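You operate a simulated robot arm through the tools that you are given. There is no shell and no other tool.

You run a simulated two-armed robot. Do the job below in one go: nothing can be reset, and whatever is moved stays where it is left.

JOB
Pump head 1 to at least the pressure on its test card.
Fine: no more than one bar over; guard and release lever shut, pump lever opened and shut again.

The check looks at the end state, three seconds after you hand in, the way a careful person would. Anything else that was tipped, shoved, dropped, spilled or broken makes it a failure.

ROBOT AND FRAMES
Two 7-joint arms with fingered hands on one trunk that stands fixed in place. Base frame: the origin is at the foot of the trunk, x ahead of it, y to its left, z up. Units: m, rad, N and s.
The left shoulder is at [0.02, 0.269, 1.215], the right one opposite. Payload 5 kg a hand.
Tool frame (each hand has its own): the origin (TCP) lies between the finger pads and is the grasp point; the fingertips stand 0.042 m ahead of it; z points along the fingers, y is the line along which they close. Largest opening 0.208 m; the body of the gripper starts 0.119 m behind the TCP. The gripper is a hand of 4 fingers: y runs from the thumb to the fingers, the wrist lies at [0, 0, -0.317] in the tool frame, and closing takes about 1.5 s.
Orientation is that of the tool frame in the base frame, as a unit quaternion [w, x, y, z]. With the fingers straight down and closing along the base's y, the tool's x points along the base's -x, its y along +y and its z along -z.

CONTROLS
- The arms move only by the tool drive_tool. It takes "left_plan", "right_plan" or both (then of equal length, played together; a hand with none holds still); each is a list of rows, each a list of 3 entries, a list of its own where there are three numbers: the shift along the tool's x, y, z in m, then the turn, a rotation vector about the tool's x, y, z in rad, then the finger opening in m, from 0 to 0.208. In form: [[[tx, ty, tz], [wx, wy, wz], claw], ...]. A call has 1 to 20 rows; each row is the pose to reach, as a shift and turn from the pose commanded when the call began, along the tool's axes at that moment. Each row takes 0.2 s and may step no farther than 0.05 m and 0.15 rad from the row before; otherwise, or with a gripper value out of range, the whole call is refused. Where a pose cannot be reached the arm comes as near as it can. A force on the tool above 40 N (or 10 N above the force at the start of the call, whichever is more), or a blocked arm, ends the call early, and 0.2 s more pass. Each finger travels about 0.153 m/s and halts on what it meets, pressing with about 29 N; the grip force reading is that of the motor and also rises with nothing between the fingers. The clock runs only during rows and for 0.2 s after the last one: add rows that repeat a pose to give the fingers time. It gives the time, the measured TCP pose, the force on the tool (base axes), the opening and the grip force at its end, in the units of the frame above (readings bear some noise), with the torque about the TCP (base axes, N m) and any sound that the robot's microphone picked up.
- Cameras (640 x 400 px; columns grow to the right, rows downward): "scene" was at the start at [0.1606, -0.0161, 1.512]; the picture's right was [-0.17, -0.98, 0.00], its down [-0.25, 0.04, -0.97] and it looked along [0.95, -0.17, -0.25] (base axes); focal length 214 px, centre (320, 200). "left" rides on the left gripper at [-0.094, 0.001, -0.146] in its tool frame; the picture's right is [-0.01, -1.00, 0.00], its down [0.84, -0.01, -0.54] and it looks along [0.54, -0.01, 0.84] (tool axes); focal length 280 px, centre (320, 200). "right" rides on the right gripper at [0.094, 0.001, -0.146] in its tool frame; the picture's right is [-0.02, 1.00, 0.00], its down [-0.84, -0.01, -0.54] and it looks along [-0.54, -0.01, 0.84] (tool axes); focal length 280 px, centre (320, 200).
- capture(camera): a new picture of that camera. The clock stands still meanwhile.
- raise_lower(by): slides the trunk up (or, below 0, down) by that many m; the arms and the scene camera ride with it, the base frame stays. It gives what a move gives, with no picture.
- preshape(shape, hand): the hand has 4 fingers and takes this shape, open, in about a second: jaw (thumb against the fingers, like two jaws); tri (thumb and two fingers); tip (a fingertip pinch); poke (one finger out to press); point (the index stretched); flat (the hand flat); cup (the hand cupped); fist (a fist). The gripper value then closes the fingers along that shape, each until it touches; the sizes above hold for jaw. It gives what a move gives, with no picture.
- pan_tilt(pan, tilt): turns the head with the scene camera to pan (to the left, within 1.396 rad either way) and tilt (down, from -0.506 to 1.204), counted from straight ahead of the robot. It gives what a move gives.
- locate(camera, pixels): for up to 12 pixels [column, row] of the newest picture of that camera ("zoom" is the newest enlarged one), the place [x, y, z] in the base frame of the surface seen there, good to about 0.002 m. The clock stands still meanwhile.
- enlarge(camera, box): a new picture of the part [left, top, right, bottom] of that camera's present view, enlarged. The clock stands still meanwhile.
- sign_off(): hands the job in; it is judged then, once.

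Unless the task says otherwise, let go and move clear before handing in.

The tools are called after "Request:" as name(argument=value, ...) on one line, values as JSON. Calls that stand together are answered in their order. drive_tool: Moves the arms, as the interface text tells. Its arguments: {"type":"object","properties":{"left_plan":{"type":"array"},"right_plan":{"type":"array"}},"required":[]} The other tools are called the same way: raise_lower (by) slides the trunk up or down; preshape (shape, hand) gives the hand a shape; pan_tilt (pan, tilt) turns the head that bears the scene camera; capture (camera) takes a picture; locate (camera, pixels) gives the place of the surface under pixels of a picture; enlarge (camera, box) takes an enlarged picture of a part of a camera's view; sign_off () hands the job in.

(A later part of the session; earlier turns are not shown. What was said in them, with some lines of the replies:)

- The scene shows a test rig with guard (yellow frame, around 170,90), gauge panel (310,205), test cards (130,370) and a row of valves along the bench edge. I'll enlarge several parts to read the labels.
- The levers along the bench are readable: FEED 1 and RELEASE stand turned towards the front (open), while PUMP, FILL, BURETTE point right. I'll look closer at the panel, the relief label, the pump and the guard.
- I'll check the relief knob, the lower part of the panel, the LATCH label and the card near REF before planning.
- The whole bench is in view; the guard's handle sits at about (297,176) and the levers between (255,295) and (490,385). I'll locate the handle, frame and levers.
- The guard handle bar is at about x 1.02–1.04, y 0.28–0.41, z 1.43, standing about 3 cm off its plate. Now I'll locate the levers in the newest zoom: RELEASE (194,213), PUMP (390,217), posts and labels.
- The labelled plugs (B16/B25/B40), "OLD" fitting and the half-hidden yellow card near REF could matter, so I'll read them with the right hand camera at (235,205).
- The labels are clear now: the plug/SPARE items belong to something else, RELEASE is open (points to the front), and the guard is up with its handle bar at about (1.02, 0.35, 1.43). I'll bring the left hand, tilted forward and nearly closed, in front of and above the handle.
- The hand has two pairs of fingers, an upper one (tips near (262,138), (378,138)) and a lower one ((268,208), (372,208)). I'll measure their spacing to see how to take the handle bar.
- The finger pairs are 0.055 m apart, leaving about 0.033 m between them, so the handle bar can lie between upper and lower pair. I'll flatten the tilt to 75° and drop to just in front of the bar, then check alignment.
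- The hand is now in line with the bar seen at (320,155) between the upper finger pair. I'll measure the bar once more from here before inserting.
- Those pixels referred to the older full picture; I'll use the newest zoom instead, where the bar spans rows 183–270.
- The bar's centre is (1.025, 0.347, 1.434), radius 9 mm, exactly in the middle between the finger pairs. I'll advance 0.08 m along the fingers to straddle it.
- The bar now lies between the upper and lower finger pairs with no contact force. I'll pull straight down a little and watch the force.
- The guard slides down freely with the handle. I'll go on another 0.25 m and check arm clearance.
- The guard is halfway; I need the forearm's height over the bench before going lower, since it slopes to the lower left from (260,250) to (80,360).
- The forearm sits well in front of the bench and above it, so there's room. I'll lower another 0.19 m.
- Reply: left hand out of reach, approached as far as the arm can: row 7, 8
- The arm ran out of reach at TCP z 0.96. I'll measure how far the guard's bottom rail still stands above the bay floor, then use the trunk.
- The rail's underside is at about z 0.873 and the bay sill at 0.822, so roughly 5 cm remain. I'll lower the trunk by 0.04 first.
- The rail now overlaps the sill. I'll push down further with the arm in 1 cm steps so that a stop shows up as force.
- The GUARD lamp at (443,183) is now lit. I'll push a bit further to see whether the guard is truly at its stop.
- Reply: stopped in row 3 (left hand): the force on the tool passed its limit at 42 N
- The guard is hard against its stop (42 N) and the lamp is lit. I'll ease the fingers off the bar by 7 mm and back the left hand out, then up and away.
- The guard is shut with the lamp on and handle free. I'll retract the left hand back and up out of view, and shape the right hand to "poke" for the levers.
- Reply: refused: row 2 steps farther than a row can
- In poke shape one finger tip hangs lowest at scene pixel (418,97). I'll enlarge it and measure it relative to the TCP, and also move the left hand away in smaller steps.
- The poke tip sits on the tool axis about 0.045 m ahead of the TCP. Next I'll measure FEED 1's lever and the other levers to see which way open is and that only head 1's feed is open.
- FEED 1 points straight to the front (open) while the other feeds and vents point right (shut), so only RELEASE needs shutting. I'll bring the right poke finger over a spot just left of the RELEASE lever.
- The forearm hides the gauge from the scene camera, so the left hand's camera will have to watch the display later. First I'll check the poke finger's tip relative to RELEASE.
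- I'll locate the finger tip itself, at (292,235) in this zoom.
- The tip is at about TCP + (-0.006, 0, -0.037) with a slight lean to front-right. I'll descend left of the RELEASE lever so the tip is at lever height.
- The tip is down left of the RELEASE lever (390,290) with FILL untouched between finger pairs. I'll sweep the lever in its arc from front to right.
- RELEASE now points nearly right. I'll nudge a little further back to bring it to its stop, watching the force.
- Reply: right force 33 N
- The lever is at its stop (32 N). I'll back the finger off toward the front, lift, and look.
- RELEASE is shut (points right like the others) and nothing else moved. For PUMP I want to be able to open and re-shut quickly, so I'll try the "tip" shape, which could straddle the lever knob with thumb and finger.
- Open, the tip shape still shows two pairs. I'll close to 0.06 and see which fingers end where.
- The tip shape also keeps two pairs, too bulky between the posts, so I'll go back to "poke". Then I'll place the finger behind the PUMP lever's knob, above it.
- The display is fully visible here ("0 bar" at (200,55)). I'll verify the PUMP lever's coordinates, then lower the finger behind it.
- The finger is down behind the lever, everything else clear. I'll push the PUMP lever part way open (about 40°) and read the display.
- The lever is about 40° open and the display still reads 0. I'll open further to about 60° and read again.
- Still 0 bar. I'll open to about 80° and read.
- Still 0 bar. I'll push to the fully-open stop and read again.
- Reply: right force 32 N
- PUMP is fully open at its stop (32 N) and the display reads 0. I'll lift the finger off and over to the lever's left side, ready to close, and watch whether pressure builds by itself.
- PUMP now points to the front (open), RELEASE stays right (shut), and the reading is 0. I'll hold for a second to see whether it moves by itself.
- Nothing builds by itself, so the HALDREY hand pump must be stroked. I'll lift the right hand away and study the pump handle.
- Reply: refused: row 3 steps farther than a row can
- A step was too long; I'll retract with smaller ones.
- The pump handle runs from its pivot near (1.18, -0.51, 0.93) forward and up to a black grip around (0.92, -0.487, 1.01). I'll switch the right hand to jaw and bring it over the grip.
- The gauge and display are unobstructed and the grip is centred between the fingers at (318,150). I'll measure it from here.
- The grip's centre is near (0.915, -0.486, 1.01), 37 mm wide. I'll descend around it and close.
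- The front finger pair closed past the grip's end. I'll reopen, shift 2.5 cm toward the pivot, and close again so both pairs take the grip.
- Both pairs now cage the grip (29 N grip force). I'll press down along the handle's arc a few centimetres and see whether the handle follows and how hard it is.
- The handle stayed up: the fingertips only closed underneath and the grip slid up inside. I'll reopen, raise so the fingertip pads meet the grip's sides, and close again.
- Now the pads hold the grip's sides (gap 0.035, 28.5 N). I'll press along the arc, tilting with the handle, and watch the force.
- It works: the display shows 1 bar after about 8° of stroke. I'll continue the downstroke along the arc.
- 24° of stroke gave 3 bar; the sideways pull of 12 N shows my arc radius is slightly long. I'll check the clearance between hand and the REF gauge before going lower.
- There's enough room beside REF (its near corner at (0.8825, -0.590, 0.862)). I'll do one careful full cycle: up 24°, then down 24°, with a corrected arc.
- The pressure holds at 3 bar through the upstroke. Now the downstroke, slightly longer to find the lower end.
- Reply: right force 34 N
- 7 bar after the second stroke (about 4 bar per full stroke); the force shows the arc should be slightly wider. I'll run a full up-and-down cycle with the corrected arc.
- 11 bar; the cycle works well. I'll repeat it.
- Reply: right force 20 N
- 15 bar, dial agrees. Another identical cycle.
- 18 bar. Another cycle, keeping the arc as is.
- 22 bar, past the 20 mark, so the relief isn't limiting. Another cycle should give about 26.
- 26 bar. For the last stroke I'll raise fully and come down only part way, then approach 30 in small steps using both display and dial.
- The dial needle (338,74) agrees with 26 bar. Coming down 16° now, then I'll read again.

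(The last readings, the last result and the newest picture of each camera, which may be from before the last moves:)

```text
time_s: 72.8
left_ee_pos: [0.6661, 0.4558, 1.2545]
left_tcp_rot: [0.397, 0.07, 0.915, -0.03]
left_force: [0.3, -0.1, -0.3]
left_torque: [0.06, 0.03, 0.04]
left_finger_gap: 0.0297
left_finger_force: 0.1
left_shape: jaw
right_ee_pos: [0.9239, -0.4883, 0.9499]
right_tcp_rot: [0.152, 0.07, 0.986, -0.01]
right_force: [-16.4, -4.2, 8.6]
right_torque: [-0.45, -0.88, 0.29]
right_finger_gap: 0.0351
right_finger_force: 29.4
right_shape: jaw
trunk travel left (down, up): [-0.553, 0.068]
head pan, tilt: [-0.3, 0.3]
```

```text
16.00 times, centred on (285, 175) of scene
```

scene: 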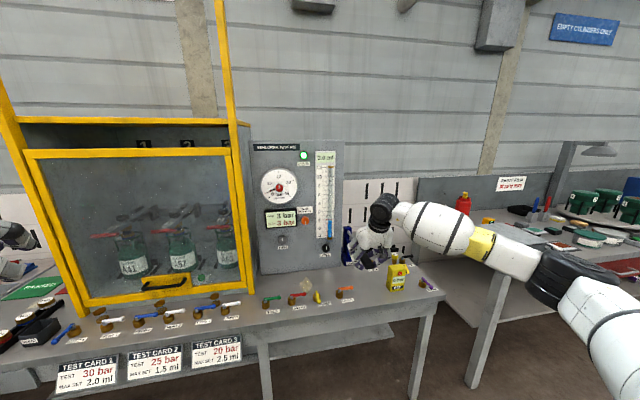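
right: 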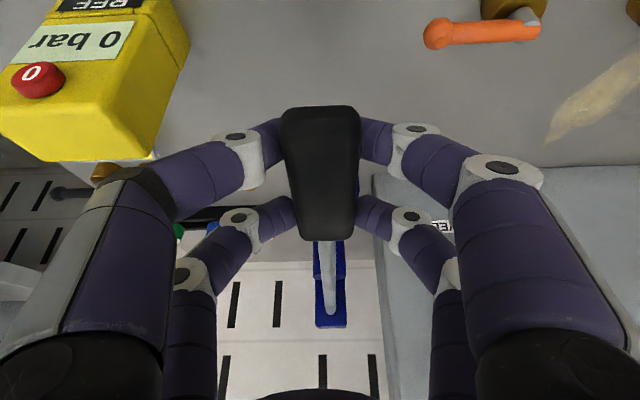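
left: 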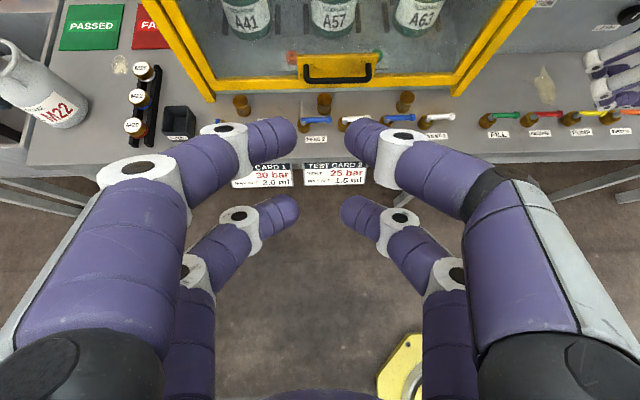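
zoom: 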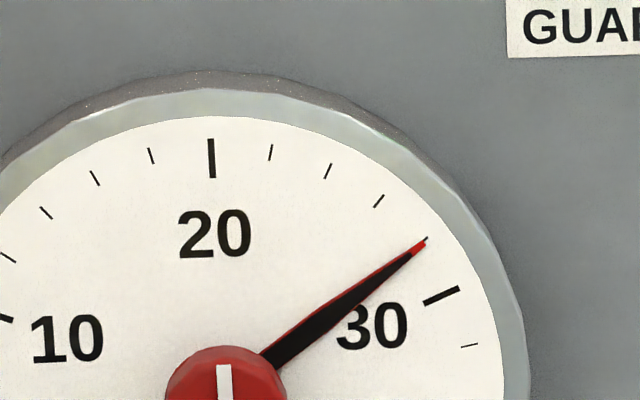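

28 bar, with the dial exactly on its 28 tick. I'll continue down 11° to near the bottom.

Request:
drive_tool(right_plan=[[[0.0061, 0, 0.0169], [0, -0.0698, 0], 0.0], [[0.0109, 0, 0.0342], [0, -0.1396, 0], 0.0], [[0.0139, 0, 0.0474], [0, -0.192, 0], 0.0]])

Request:
enlarge(camera="scene", box=[260, 160, 310, 240])

Request:
enlarge(camera="scene", box=[270, 165, 300, 185])

```text
time_s: 73.6
left_ee_pos: [0.6654, 0.4576, 1.2541]
left_tcp_rot: [0.397, 0.07, 0.915, -0.03]
left_force: [0.7, -0.5, 0.2]
left_torque: [-0.03, -0.01, -0.01]
left_finger_gap: 0.0299
left_finger_force: 0.0
left_shape: jaw
right_ee_pos: [0.9256, -0.4886, 0.8972]
right_tcp_rot: [0.246, 0.068, 0.967, -0.018]
right_force: [-16.8, 1.2, 4.6]
right_torque: [-0.24, -0.8, 0.21]
right_finger_gap: 0.0349
right_finger_force: 29.3
right_shape: jaw
trunk travel left (down, up): [-0.553, 0.068]
head pan, tilt: [-0.3, 0.3]
```

```text
5.00 times, centred on (285, 200) of scene
```

zoom: 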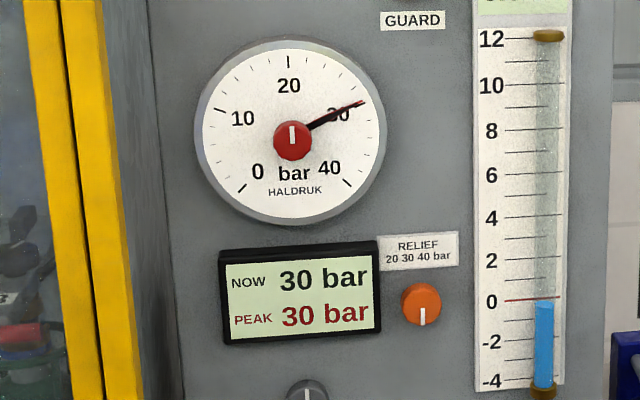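

```text
16.00 times, centred on (285, 175) of scene
```

zoom: 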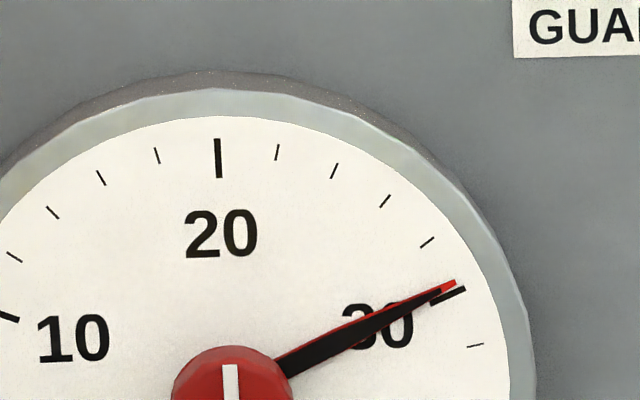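

The display rounds: it shows 30 but the needle sits about 0.3 bar short of the 30 tick. I'll raise the handle 12° and press down about 4° for roughly +0.6 bar.

Request:
drive_tool(right_plan=[[[-0.0073, 0, -0.0164], [0, 0.0698, 0], 0.0], [[-0.0156, 0, -0.0324], [0, 0.1396, 0], 0.0], [[-0.0251, 0, -0.0476], [0, 0.2094, 0], 0.0], [[-0.0251, 0, -0.0476], [0, 0.2094, 0], 0.0], [[-0.0203, 0, -0.04], [0, 0.1745, 0], 0.0], [[-0.0156, 0, -0.0324], [0, 0.1396, 0], 0.0]])

Request:
enlarge(camera="scene", box=[260, 160, 310, 240])

Request:
enlarge(camera="scene", box=[270, 165, 300, 185])

```text
time_s: 75.0
left_ee_pos: [0.6658, 0.4579, 1.2539]
left_tcp_rot: [0.398, 0.069, 0.914, -0.03]
left_force: [0.0, 0.3, -0.1]
left_torque: [-0.05, -0.02, -0.01]
left_finger_gap: 0.0302
left_finger_force: 0.0
left_shape: jaw
right_ee_pos: [0.9237, -0.4892, 0.9378]
right_tcp_rot: [0.177, 0.07, 0.982, -0.012]
right_force: [-13.0, 0.2, 10.0]
right_torque: [-0.36, -0.85, 0.39]
right_finger_gap: 0.0353
right_finger_force: 28.9
right_shape: jaw
trunk travel left (down, up): [-0.553, 0.068]
head pan, tilt: [-0.3, 0.3]
```

```text
5.00 times, centred on (285, 200) of scene
```

zoom: 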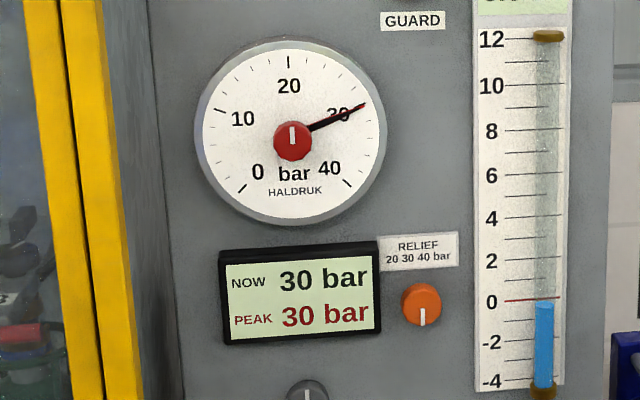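

```text
16.00 times, centred on (285, 175) of scene
```

zoom: 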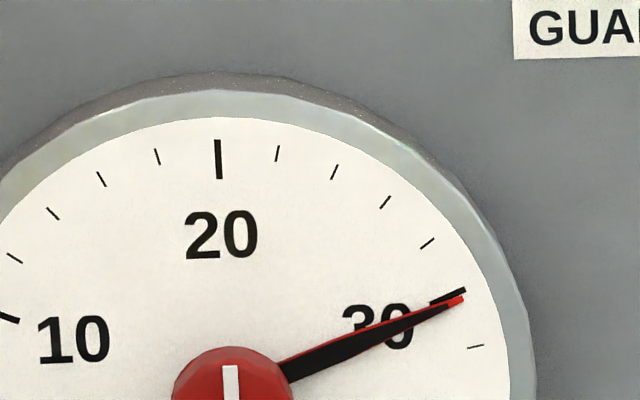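

The needle is now just past the 30 tick (about 30.2 bar). I'll add a hair more for margin, about 1.5°.

Request:
drive_tool(right_plan=[[[0.0024, 0, 0.0063], [0, -0.0262, 0], 0.0], [[0.0024, 0, 0.0063], [0, -0.0262, 0], 0.0]])

Request:
enlarge(camera="scene", box=[270, 165, 300, 185])

Request:
enlarge(camera="scene", box=[260, 160, 440, 290])

```text
time_s: 75.6
left_ee_pos: [0.6661, 0.4559, 1.2547]
left_tcp_rot: [0.398, 0.07, 0.914, -0.03]
left_force: [-0.4, -0.7, 0.4]
left_torque: [0.01, -0.03, -0.02]
left_finger_gap: 0.0301
left_finger_force: 0.1
left_shape: jaw
right_ee_pos: [0.9229, -0.4892, 0.9313]
right_tcp_rot: [0.19, 0.069, 0.979, -0.013]
right_force: [-8.5, 2.6, 6.8]
right_torque: [-0.23, -0.92, 0.33]
right_finger_gap: 0.0349
right_finger_force: 29.2
right_shape: jaw
trunk travel left (down, up): [-0.553, 0.068]
head pan, tilt: [-0.3, 0.3]
```

```text
16.00 times, centred on (285, 175) of scene
```

zoom: 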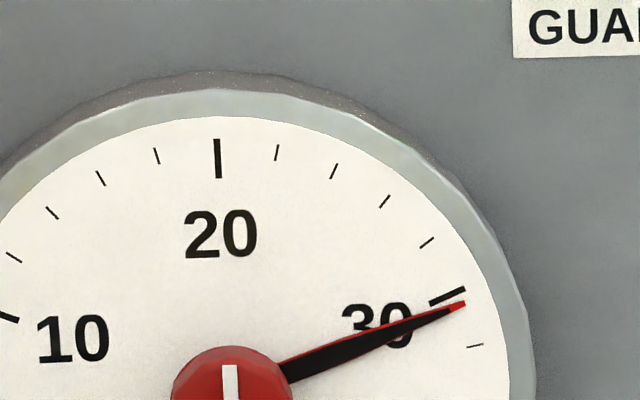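

```text
3.08 times, centred on (350, 225) of scene
```

zoom: 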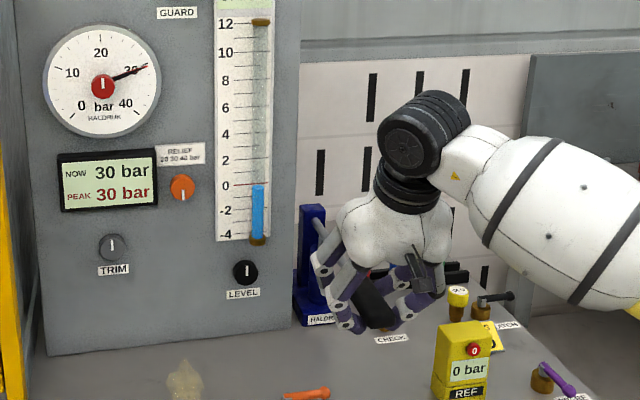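

About 30.4 bar by the dial, display 30. I'll raise the handle back to its top rest position (upstrokes don't change pressure) before letting go.

Request:
drive_tool(right_plan=[[[-0.0073, 0, -0.0164], [0, 0.0698, 0], 0.0], [[-0.0156, 0, -0.0324], [0, 0.1396, 0], 0.0], [[-0.0251, 0, -0.0476], [0, 0.2094, 0], 0.0], [[-0.0356, 0, -0.0622], [0, 0.2793, 0], 0.0], [[-0.0471, 0, -0.076], [0, 0.3491, 0], 0.0], [[-0.0486, 0, -0.0777], [0, 0.358, 0], 0.0]])

Request:
enlarge(camera="scene", box=[260, 160, 440, 290])

Request:
capture(camera="right")

```text
time_s: 77.0
left_ee_pos: [0.6652, 0.456, 1.2525]
left_tcp_rot: [0.397, 0.07, 0.915, -0.03]
left_force: [-0.1, 0.9, 0.6]
left_torque: [-0.02, 0.02, -0.04]
left_finger_gap: 0.0297
left_finger_force: 0.1
left_shape: jaw
right_ee_pos: [0.9386, -0.4906, 1.0193]
right_tcp_rot: [0.013, 0.071, 0.997, -0.001]
right_force: [-11.0, 1.3, 2.4]
right_torque: [-0.41, -1.88, 0.42]
right_finger_gap: 0.0343
right_finger_force: 29.3
right_shape: jaw
trunk travel left (down, up): [-0.553, 0.068]
head pan, tilt: [-0.3, 0.3]
```

```text
3.08 times, centred on (350, 225) of scene
```

zoom: 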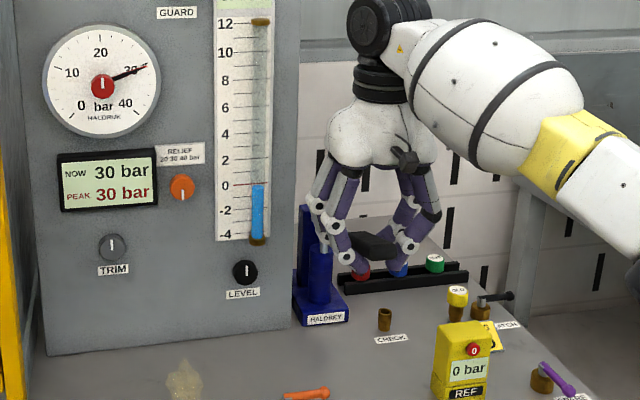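

```text
taken
```

right: 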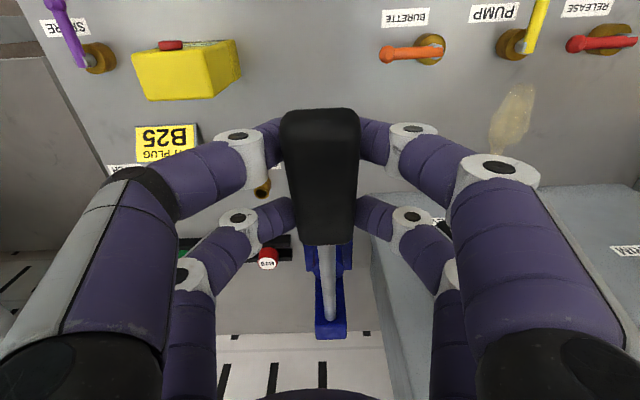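

The handle is back up at its rest height with 30 bar held. I'll open the fingers, rise straight off and check that handle and pressure stay.

Request:
drive_tool(right_plan=[[[0, 0, 0], [0, 0, 0], 0.045], [[0, 0, 0], [0, 0, 0], 0.07], [[0, 0, 0], [0, 0, 0], 0.1], [[0, 0, 0], [0, 0, 0], 0.1], [[0, 0, -0.03], [0, 0, 0], 0.1], [[0, 0, -0.07], [0, 0, 0], 0.1], [[0, 0, -0.11], [0, 0, 0], 0.1], [[0.02, 0.0, -0.15], [0, 0, 0], 0.1]])

Request:
capture(camera="scene")

Request:
enlarge(camera="scene", box=[260, 160, 440, 290])

```text
time_s: 78.8
left_ee_pos: [0.6666, 0.4569, 1.2547]
left_tcp_rot: [0.398, 0.069, 0.914, -0.03]
left_force: [-0.2, 1.1, 0.7]
left_torque: [0.02, -0.06, -0.01]
left_finger_gap: 0.0299
left_finger_force: 0.1
left_shape: jaw
right_ee_pos: [0.9142, -0.4904, 1.1723]
right_tcp_rot: [0.013, 0.071, 0.997, 0.0]
right_force: [-0.4, 0.0, -0.1]
right_torque: [0.02, -0.13, 0.01]
right_finger_gap: 0.0997
right_finger_force: 0.1
right_shape: jaw
trunk travel left (down, up): [-0.553, 0.068]
head pan, tilt: [-0.3, 0.3]
```

```text
taken
```

scene: 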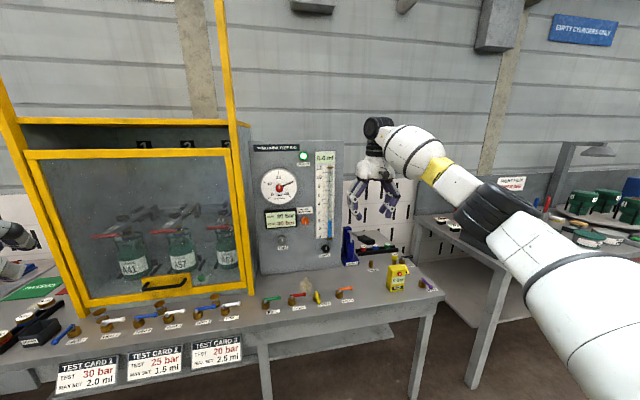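

```text
3.08 times, centred on (350, 225) of scene
```

zoom: 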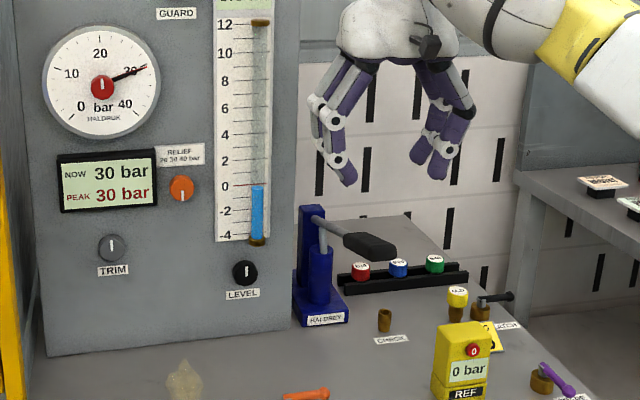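

Handle stays up and the display holds 30 bar. Now back to poke, and over to the left side of the open PUMP lever.

Request:
preshape(shape="poke", hand="right")

Request:
drive_tool(right_plan=[[[0.011, 0.0417, 0], [0, 0, 0], 0], [[0.0219, 0.0834, 0], [0, 0, 0], 0], [[0.0329, 0.1251, 0], [0, 0, 0], 0], [[0.0438, 0.1669, 0], [0, 0, 0], 0], [[0.0548, 0.2086, 0], [0, 0, 0], 0], [[0.0657, 0.2503, 0], [0, 0, 0], 0], [[0.0767, 0.292, 0], [0, 0, 0], 0], [[0.0767, 0.292, 0.045], [0, 0, 0], 0], [[0.0767, 0.292, 0.09], [0, 0, 0], 0], [[0.0767, 0.292, 0.135], [0, 0, 0], 0], [[0.0767, 0.292, 0.18], [0, 0, 0], 0], [[0.0767, 0.292, 0.22], [0, 0, 0], 0], [[0.0767, 0.292, 0.22], [0, 0, 0], 0]])

Request:
enlarge(camera="scene", box=[240, 220, 360, 315])

Request:
capture(camera="right")

```text
time_s: 79.7
left_ee_pos: [0.6663, 0.4567, 1.2534]
left_tcp_rot: [0.397, 0.07, 0.915, -0.03]
left_force: [-0.3, 0.4, -0.5]
left_torque: [0.03, 0.02, 0.0]
left_finger_gap: 0.03
left_finger_force: 0.3
left_shape: jaw
right_ee_pos: [0.9162, -0.4897, 1.1687]
right_tcp_rot: [0.013, 0.07, 0.997, -0.001]
right_force: [0.1, 0.4, -0.6]
right_torque: [-0.05, 0.07, -0.01]
right_finger_gap: 0.0
right_finger_force: 0.0
right_shape: poke
trunk travel left (down, up): [-0.553, 0.068]
head pan, tilt: [-0.3, 0.3]
```

```text
time_s: 82.5
left_ee_pos: [0.6663, 0.4568, 1.2536]
left_tcp_rot: [0.397, 0.07, 0.915, -0.03]
left_force: [-0.7, -0.2, 1.0]
left_torque: [0.0, -0.04, -0.01]
left_finger_gap: 0.0299
left_finger_force: 0.1
left_shape: jaw
right_ee_pos: [0.8876, -0.1888, 0.9472]
right_tcp_rot: [0.014, 0.071, 0.997, 0.0]
right_force: [-1.0, 0.8, 1.1]
right_torque: [-0.07, -0.04, -0.01]
right_finger_gap: 0.0
right_finger_force: 0.0
right_shape: poke
trunk travel left (down, up): [-0.553, 0.068]
head pan, tilt: [-0.3, 0.3]
```

```text
4.21 times, centred on (300, 268) of scene
```

zoom: 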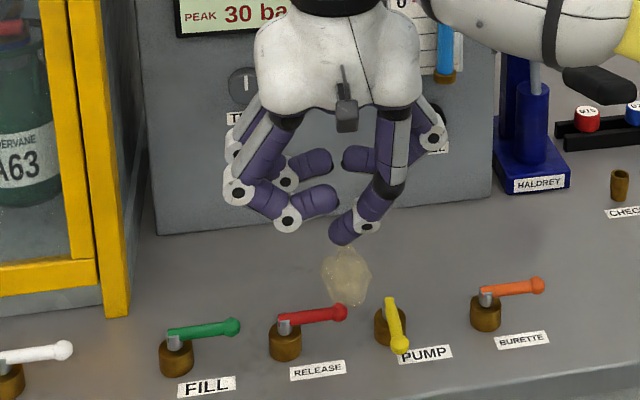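

```text
taken
```

right: 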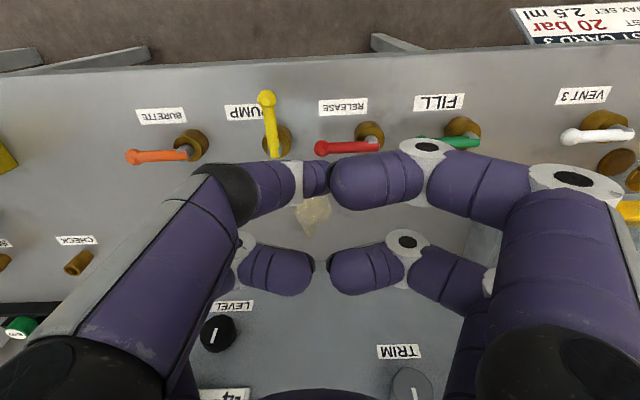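

PUMP still points to the front and 30 bar holds. I'll level the hand and lower the finger between RELEASE and PUMP, on PUMP's left side.

Request:
drive_tool(right_plan=[[[0.0138, -0.0074, 0.03], [0, 0.028, 0], 0], [[0.0138, -0.0074, 0.07], [0, 0.028, 0], 0], [[0.0138, -0.0074, 0.105], [0, 0.028, 0], 0], [[0.0138, -0.0074, 0.13], [0, 0.028, 0], 0], [[0.0138, -0.0074, 0.13], [0, 0.028, 0], 0]])

Request:
enlarge(camera="scene", box=[240, 220, 360, 315])

Request:
capture(camera="right")

```text
time_s: 83.7
left_ee_pos: [0.6662, 0.4577, 1.2534]
left_tcp_rot: [0.397, 0.07, 0.915, -0.03]
left_force: [0.3, 0.3, 0.3]
left_torque: [-0.06, 0.04, 0.02]
left_finger_gap: 0.0298
left_finger_force: 0.1
left_shape: jaw
right_ee_pos: [0.8783, -0.1972, 0.8194]
right_tcp_rot: [0.0, 0.071, 0.998, 0.0]
right_force: [0.6, -0.1, -0.8]
right_torque: [-0.01, 0.03, 0.01]
right_finger_gap: 0.0001
right_finger_force: 0.1
right_shape: poke
trunk travel left (down, up): [-0.553, 0.068]
head pan, tilt: [-0.3, 0.3]
```

```text
4.21 times, centred on (300, 268) of scene
```

zoom: 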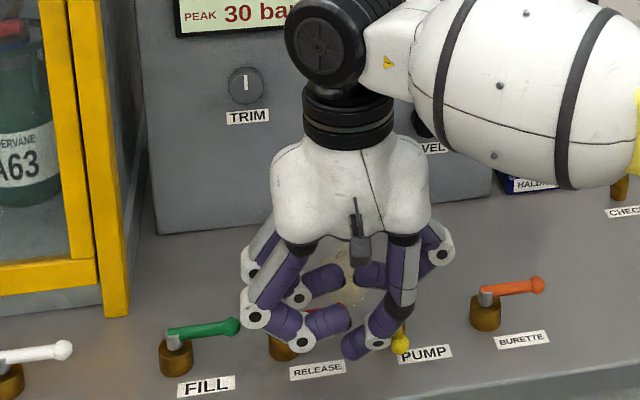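

```text
taken
```

right: 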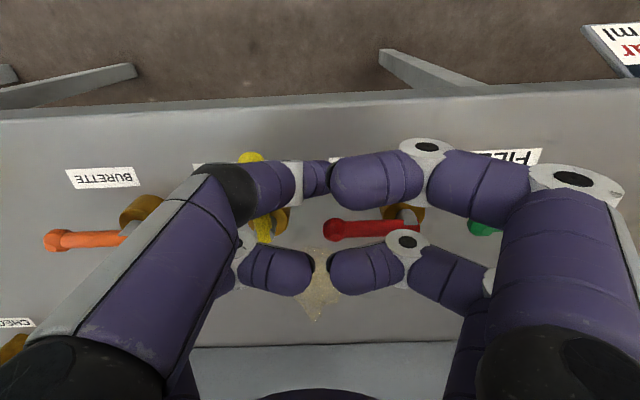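

The finger is down on PUMP's left, with RELEASE untouched between the finger rows. I'll sweep PUMP shut along its arc.

Request:
drive_tool(right_plan=[[[0.0015, -0.0147, 0], [0, 0, 0], 0], [[0.0025, -0.0279, 0], [0, 0, 0], 0], [[0.0036, -0.0411, 0], [0, 0, 0], 0], [[-0.0011, -0.0539, 0], [0, 0, 0], 0], [[-0.008, -0.0651, 0], [0, 0, 0], 0], [[-0.018, -0.0737, 0], [0, 0, 0], 0], [[-0.0298, -0.0801, 0], [0, 0, 0], 0], [[-0.0342, -0.081, 0], [0, 0, 0], 0]])

Request:
enlarge(camera="scene", box=[240, 200, 360, 315])

```text
time_s: 85.5
left_ee_pos: [0.6664, 0.4584, 1.2525]
left_tcp_rot: [0.396, 0.069, 0.915, -0.03]
left_force: [0.1, 0.0, 0.0]
left_torque: [0.02, -0.01, 0.01]
left_finger_gap: 0.0299
left_finger_force: 0.2
left_shape: jaw
right_ee_pos: [0.8972, -0.2785, 0.8153]
right_tcp_rot: [-0.002, 0.071, 0.997, -0.001]
right_force: [-10.7, 4.6, -1.9]
right_torque: [0.12, 0.24, 0.01]
right_finger_gap: 0.0001
right_finger_force: 0.0
right_shape: poke
trunk travel left (down, up): [-0.553, 0.068]
head pan, tilt: [-0.3, 0.3]
```

```text
3.48 times, centred on (300, 258) of scene
```

zoom: 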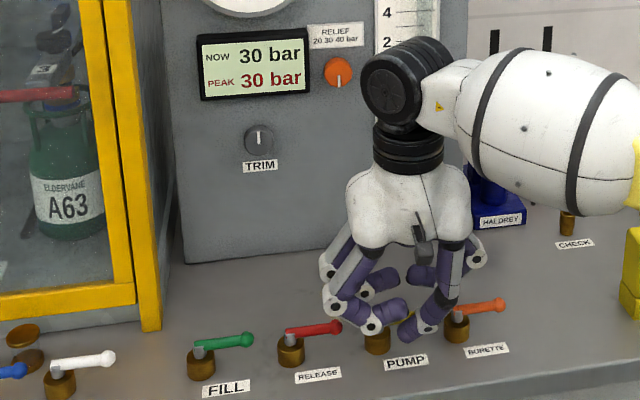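

The lever has begun to meet its stop (11 N). I'll nudge a few millimetres further, then back off, lift and check.

Request:
drive_tool(right_plan=[[[-0.003, -0.001, 0], [0, 0, 0], 0], [[-0.005, -0.0015, 0], [0, 0, 0], 0]])

Request:
drive_tool(right_plan=[[[0.02, 0, 0], [0, 0, 0], 0], [[0.035, 0, -0.01], [0, 0, 0], 0], [[0.035, 0, -0.05], [0, 0, 0], 0], [[0.035, 0, -0.09], [0, 0, 0], 0], [[0.035, 0, -0.12], [0, 0, 0], 0]])

Request:
enlarge(camera="scene", box=[240, 200, 360, 315])

Request:
capture(camera="right")

```text
time_s: 86.1
left_ee_pos: [0.6663, 0.457, 1.2533]
left_tcp_rot: [0.398, 0.07, 0.914, -0.03]
left_force: [-0.8, 0.1, -0.2]
left_torque: [0.01, -0.03, -0.01]
left_finger_gap: 0.03
left_finger_force: 0.0
left_shape: jaw
right_ee_pos: [0.9007, -0.2795, 0.8166]
right_tcp_rot: [-0.003, 0.07, 0.998, 0.0]
right_force: [-36.5, 8.2, -2.7]
right_torque: [0.18, 0.81, -0.1]
right_finger_gap: 0.0001
right_finger_force: 0.0
right_shape: poke
trunk travel left (down, up): [-0.553, 0.068]
head pan, tilt: [-0.3, 0.3]
```

```text
time_s: 87.3
left_ee_pos: [0.6655, 0.4571, 1.2544]
left_tcp_rot: [0.397, 0.069, 0.915, -0.03]
left_force: [-1.6, 1.0, -0.6]
left_torque: [0.0, -0.04, -0.01]
left_finger_gap: 0.0299
left_finger_force: 0.1
left_shape: jaw
right_ee_pos: [0.8702, -0.2777, 0.9397]
right_tcp_rot: [-0.001, 0.071, 0.997, 0.0]
right_force: [-0.9, 0.7, 0.8]
right_torque: [-0.04, -0.04, -0.02]
right_finger_gap: 0.0001
right_finger_force: 0.0
right_shape: poke
trunk travel left (down, up): [-0.553, 0.068]
head pan, tilt: [-0.3, 0.3]
```

```text
3.48 times, centred on (300, 258) of scene
```

zoom: 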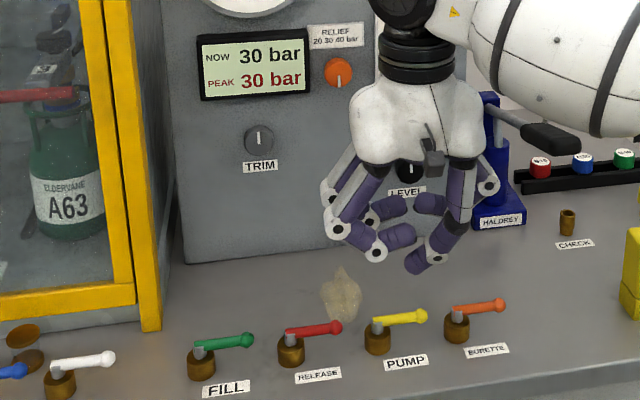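

```text
taken
```

right: 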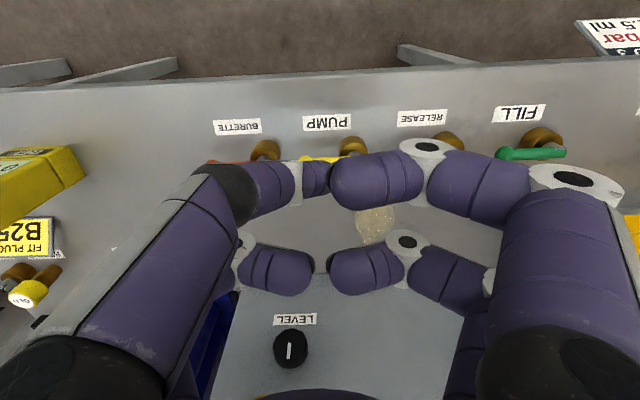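

PUMP is shut at its stop and 30 bar holds. I'll move the right hand clear and take final checks of gauge, guard, levers and bench.

Request:
drive_tool(right_plan=[[[0.01, 0.0, -0.04], [0, 0, 0], 0], [[0.04, 0, -0.07], [0, 0, 0], 0], [[0.07, 0, -0.1], [0, 0, 0], 0], [[0.1, 0, -0.13], [0, 0, 0], 0], [[0.13, -0.01, -0.16], [0, 0, 0], 0], [[0.16, -0.02, -0.19], [0, 0, 0], 0], [[0.19, -0.03, -0.22], [0, 0, 0], 0], [[0.22, -0.04, -0.25], [0, 0, 0], 0], [[0.25, -0.05, -0.28], [0, 0, 0], 0], [[0.28, -0.06, -0.31], [0, 0, 0], 0]])

Request:
capture(camera="scene")

Request:
enlarge(camera="scene", box=[270, 165, 300, 185])

Request:
enlarge(camera="scene", box=[250, 140, 440, 320])

Request:
enlarge(camera="scene", box=[0, 110, 250, 350])

```text
time_s: 89.5
left_ee_pos: [0.6659, 0.4567, 1.2548]
left_tcp_rot: [0.398, 0.069, 0.914, -0.03]
left_force: [-0.7, 0.2, 0.8]
left_torque: [0.01, -0.05, 0.02]
left_finger_gap: 0.0301
left_finger_force: 0.0
left_shape: jaw
right_ee_pos: [0.5814, -0.2959, 1.2482]
right_tcp_rot: [-0.001, 0.071, 0.997, 0.0]
right_force: [-0.8, -0.3, -0.2]
right_torque: [-0.02, -0.12, 0.01]
right_finger_gap: 0.0
right_finger_force: 0.1
right_shape: poke
trunk travel left (down, up): [-0.553, 0.068]
head pan, tilt: [-0.3, 0.3]
```

```text
taken
```

scene: 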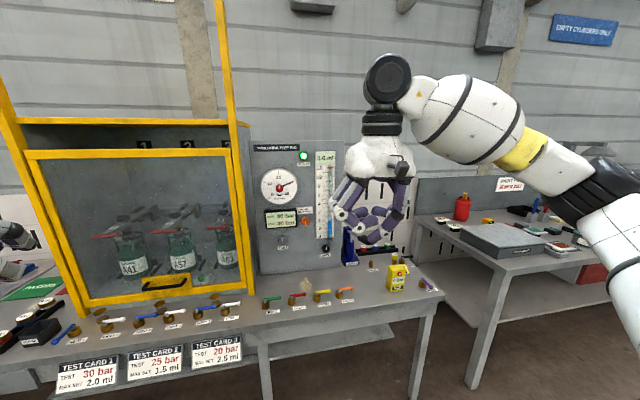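

```text
16.00 times, centred on (285, 175) of scene
```

zoom: 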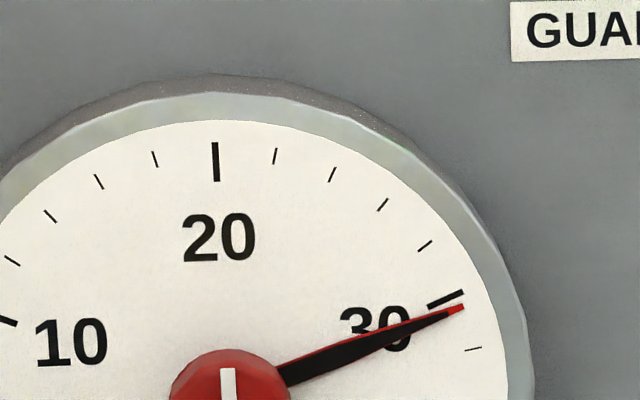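

```text
2.22 times, centred on (345, 230) of scene
```

zoom: 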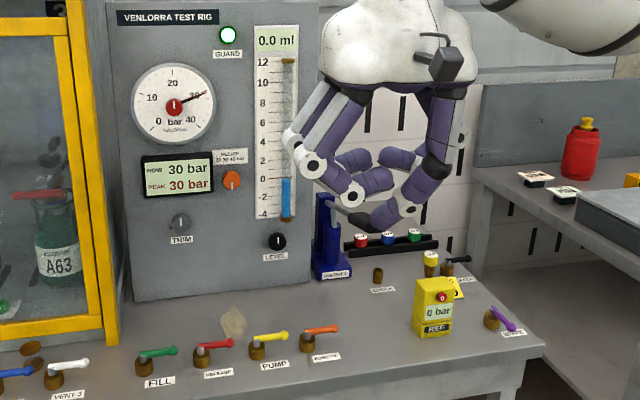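

```text
1.67 times, centred on (125, 230) of scene
```

zoom: 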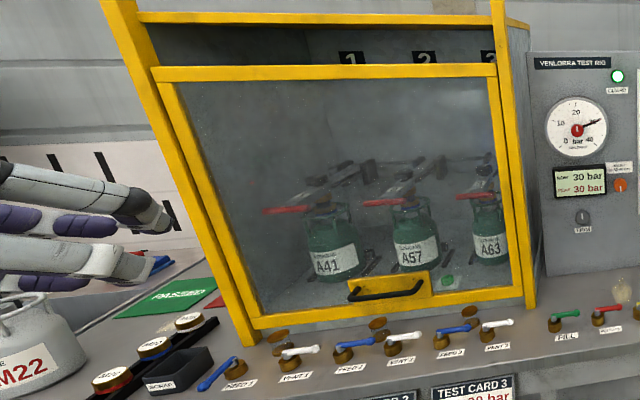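

The dial sits just past 30 and the display shows 30 bar (peak 30). The GUARD lamp is lit, RELEASE and PUMP both point right (shut), the pump handle is back up, nothing else has moved and both hands are clear, so I'm handing in.

Request:
sign_off()

```text
The job is handed in.
```

Head 1 is holding just over 30 bar, the pressure on its test card. The display reads 30 now and 30 peak. The dial needle sits just past the 30 tick, which I read as about 30.4, so it is within the one-bar limit.

- **Guard:** shut, pressed down to its stop, with the GUARD lamp lit.
- **Release lever:** it was open at the start; I shut it to its stop before pumping.
- **Pump lever:** opened fully, then shut again to its stop. The pressure held after it was shut.
- **Pumping:** opening the pump lever alone built no pressure, so I stroked the blue hand pump and left its handle back up where it started.

FEED 1 was already open and the other feeds and vents were shut; I left them as they were. In the final pictures nothing else on the bench had moved. Both hands were clear when I handed in.
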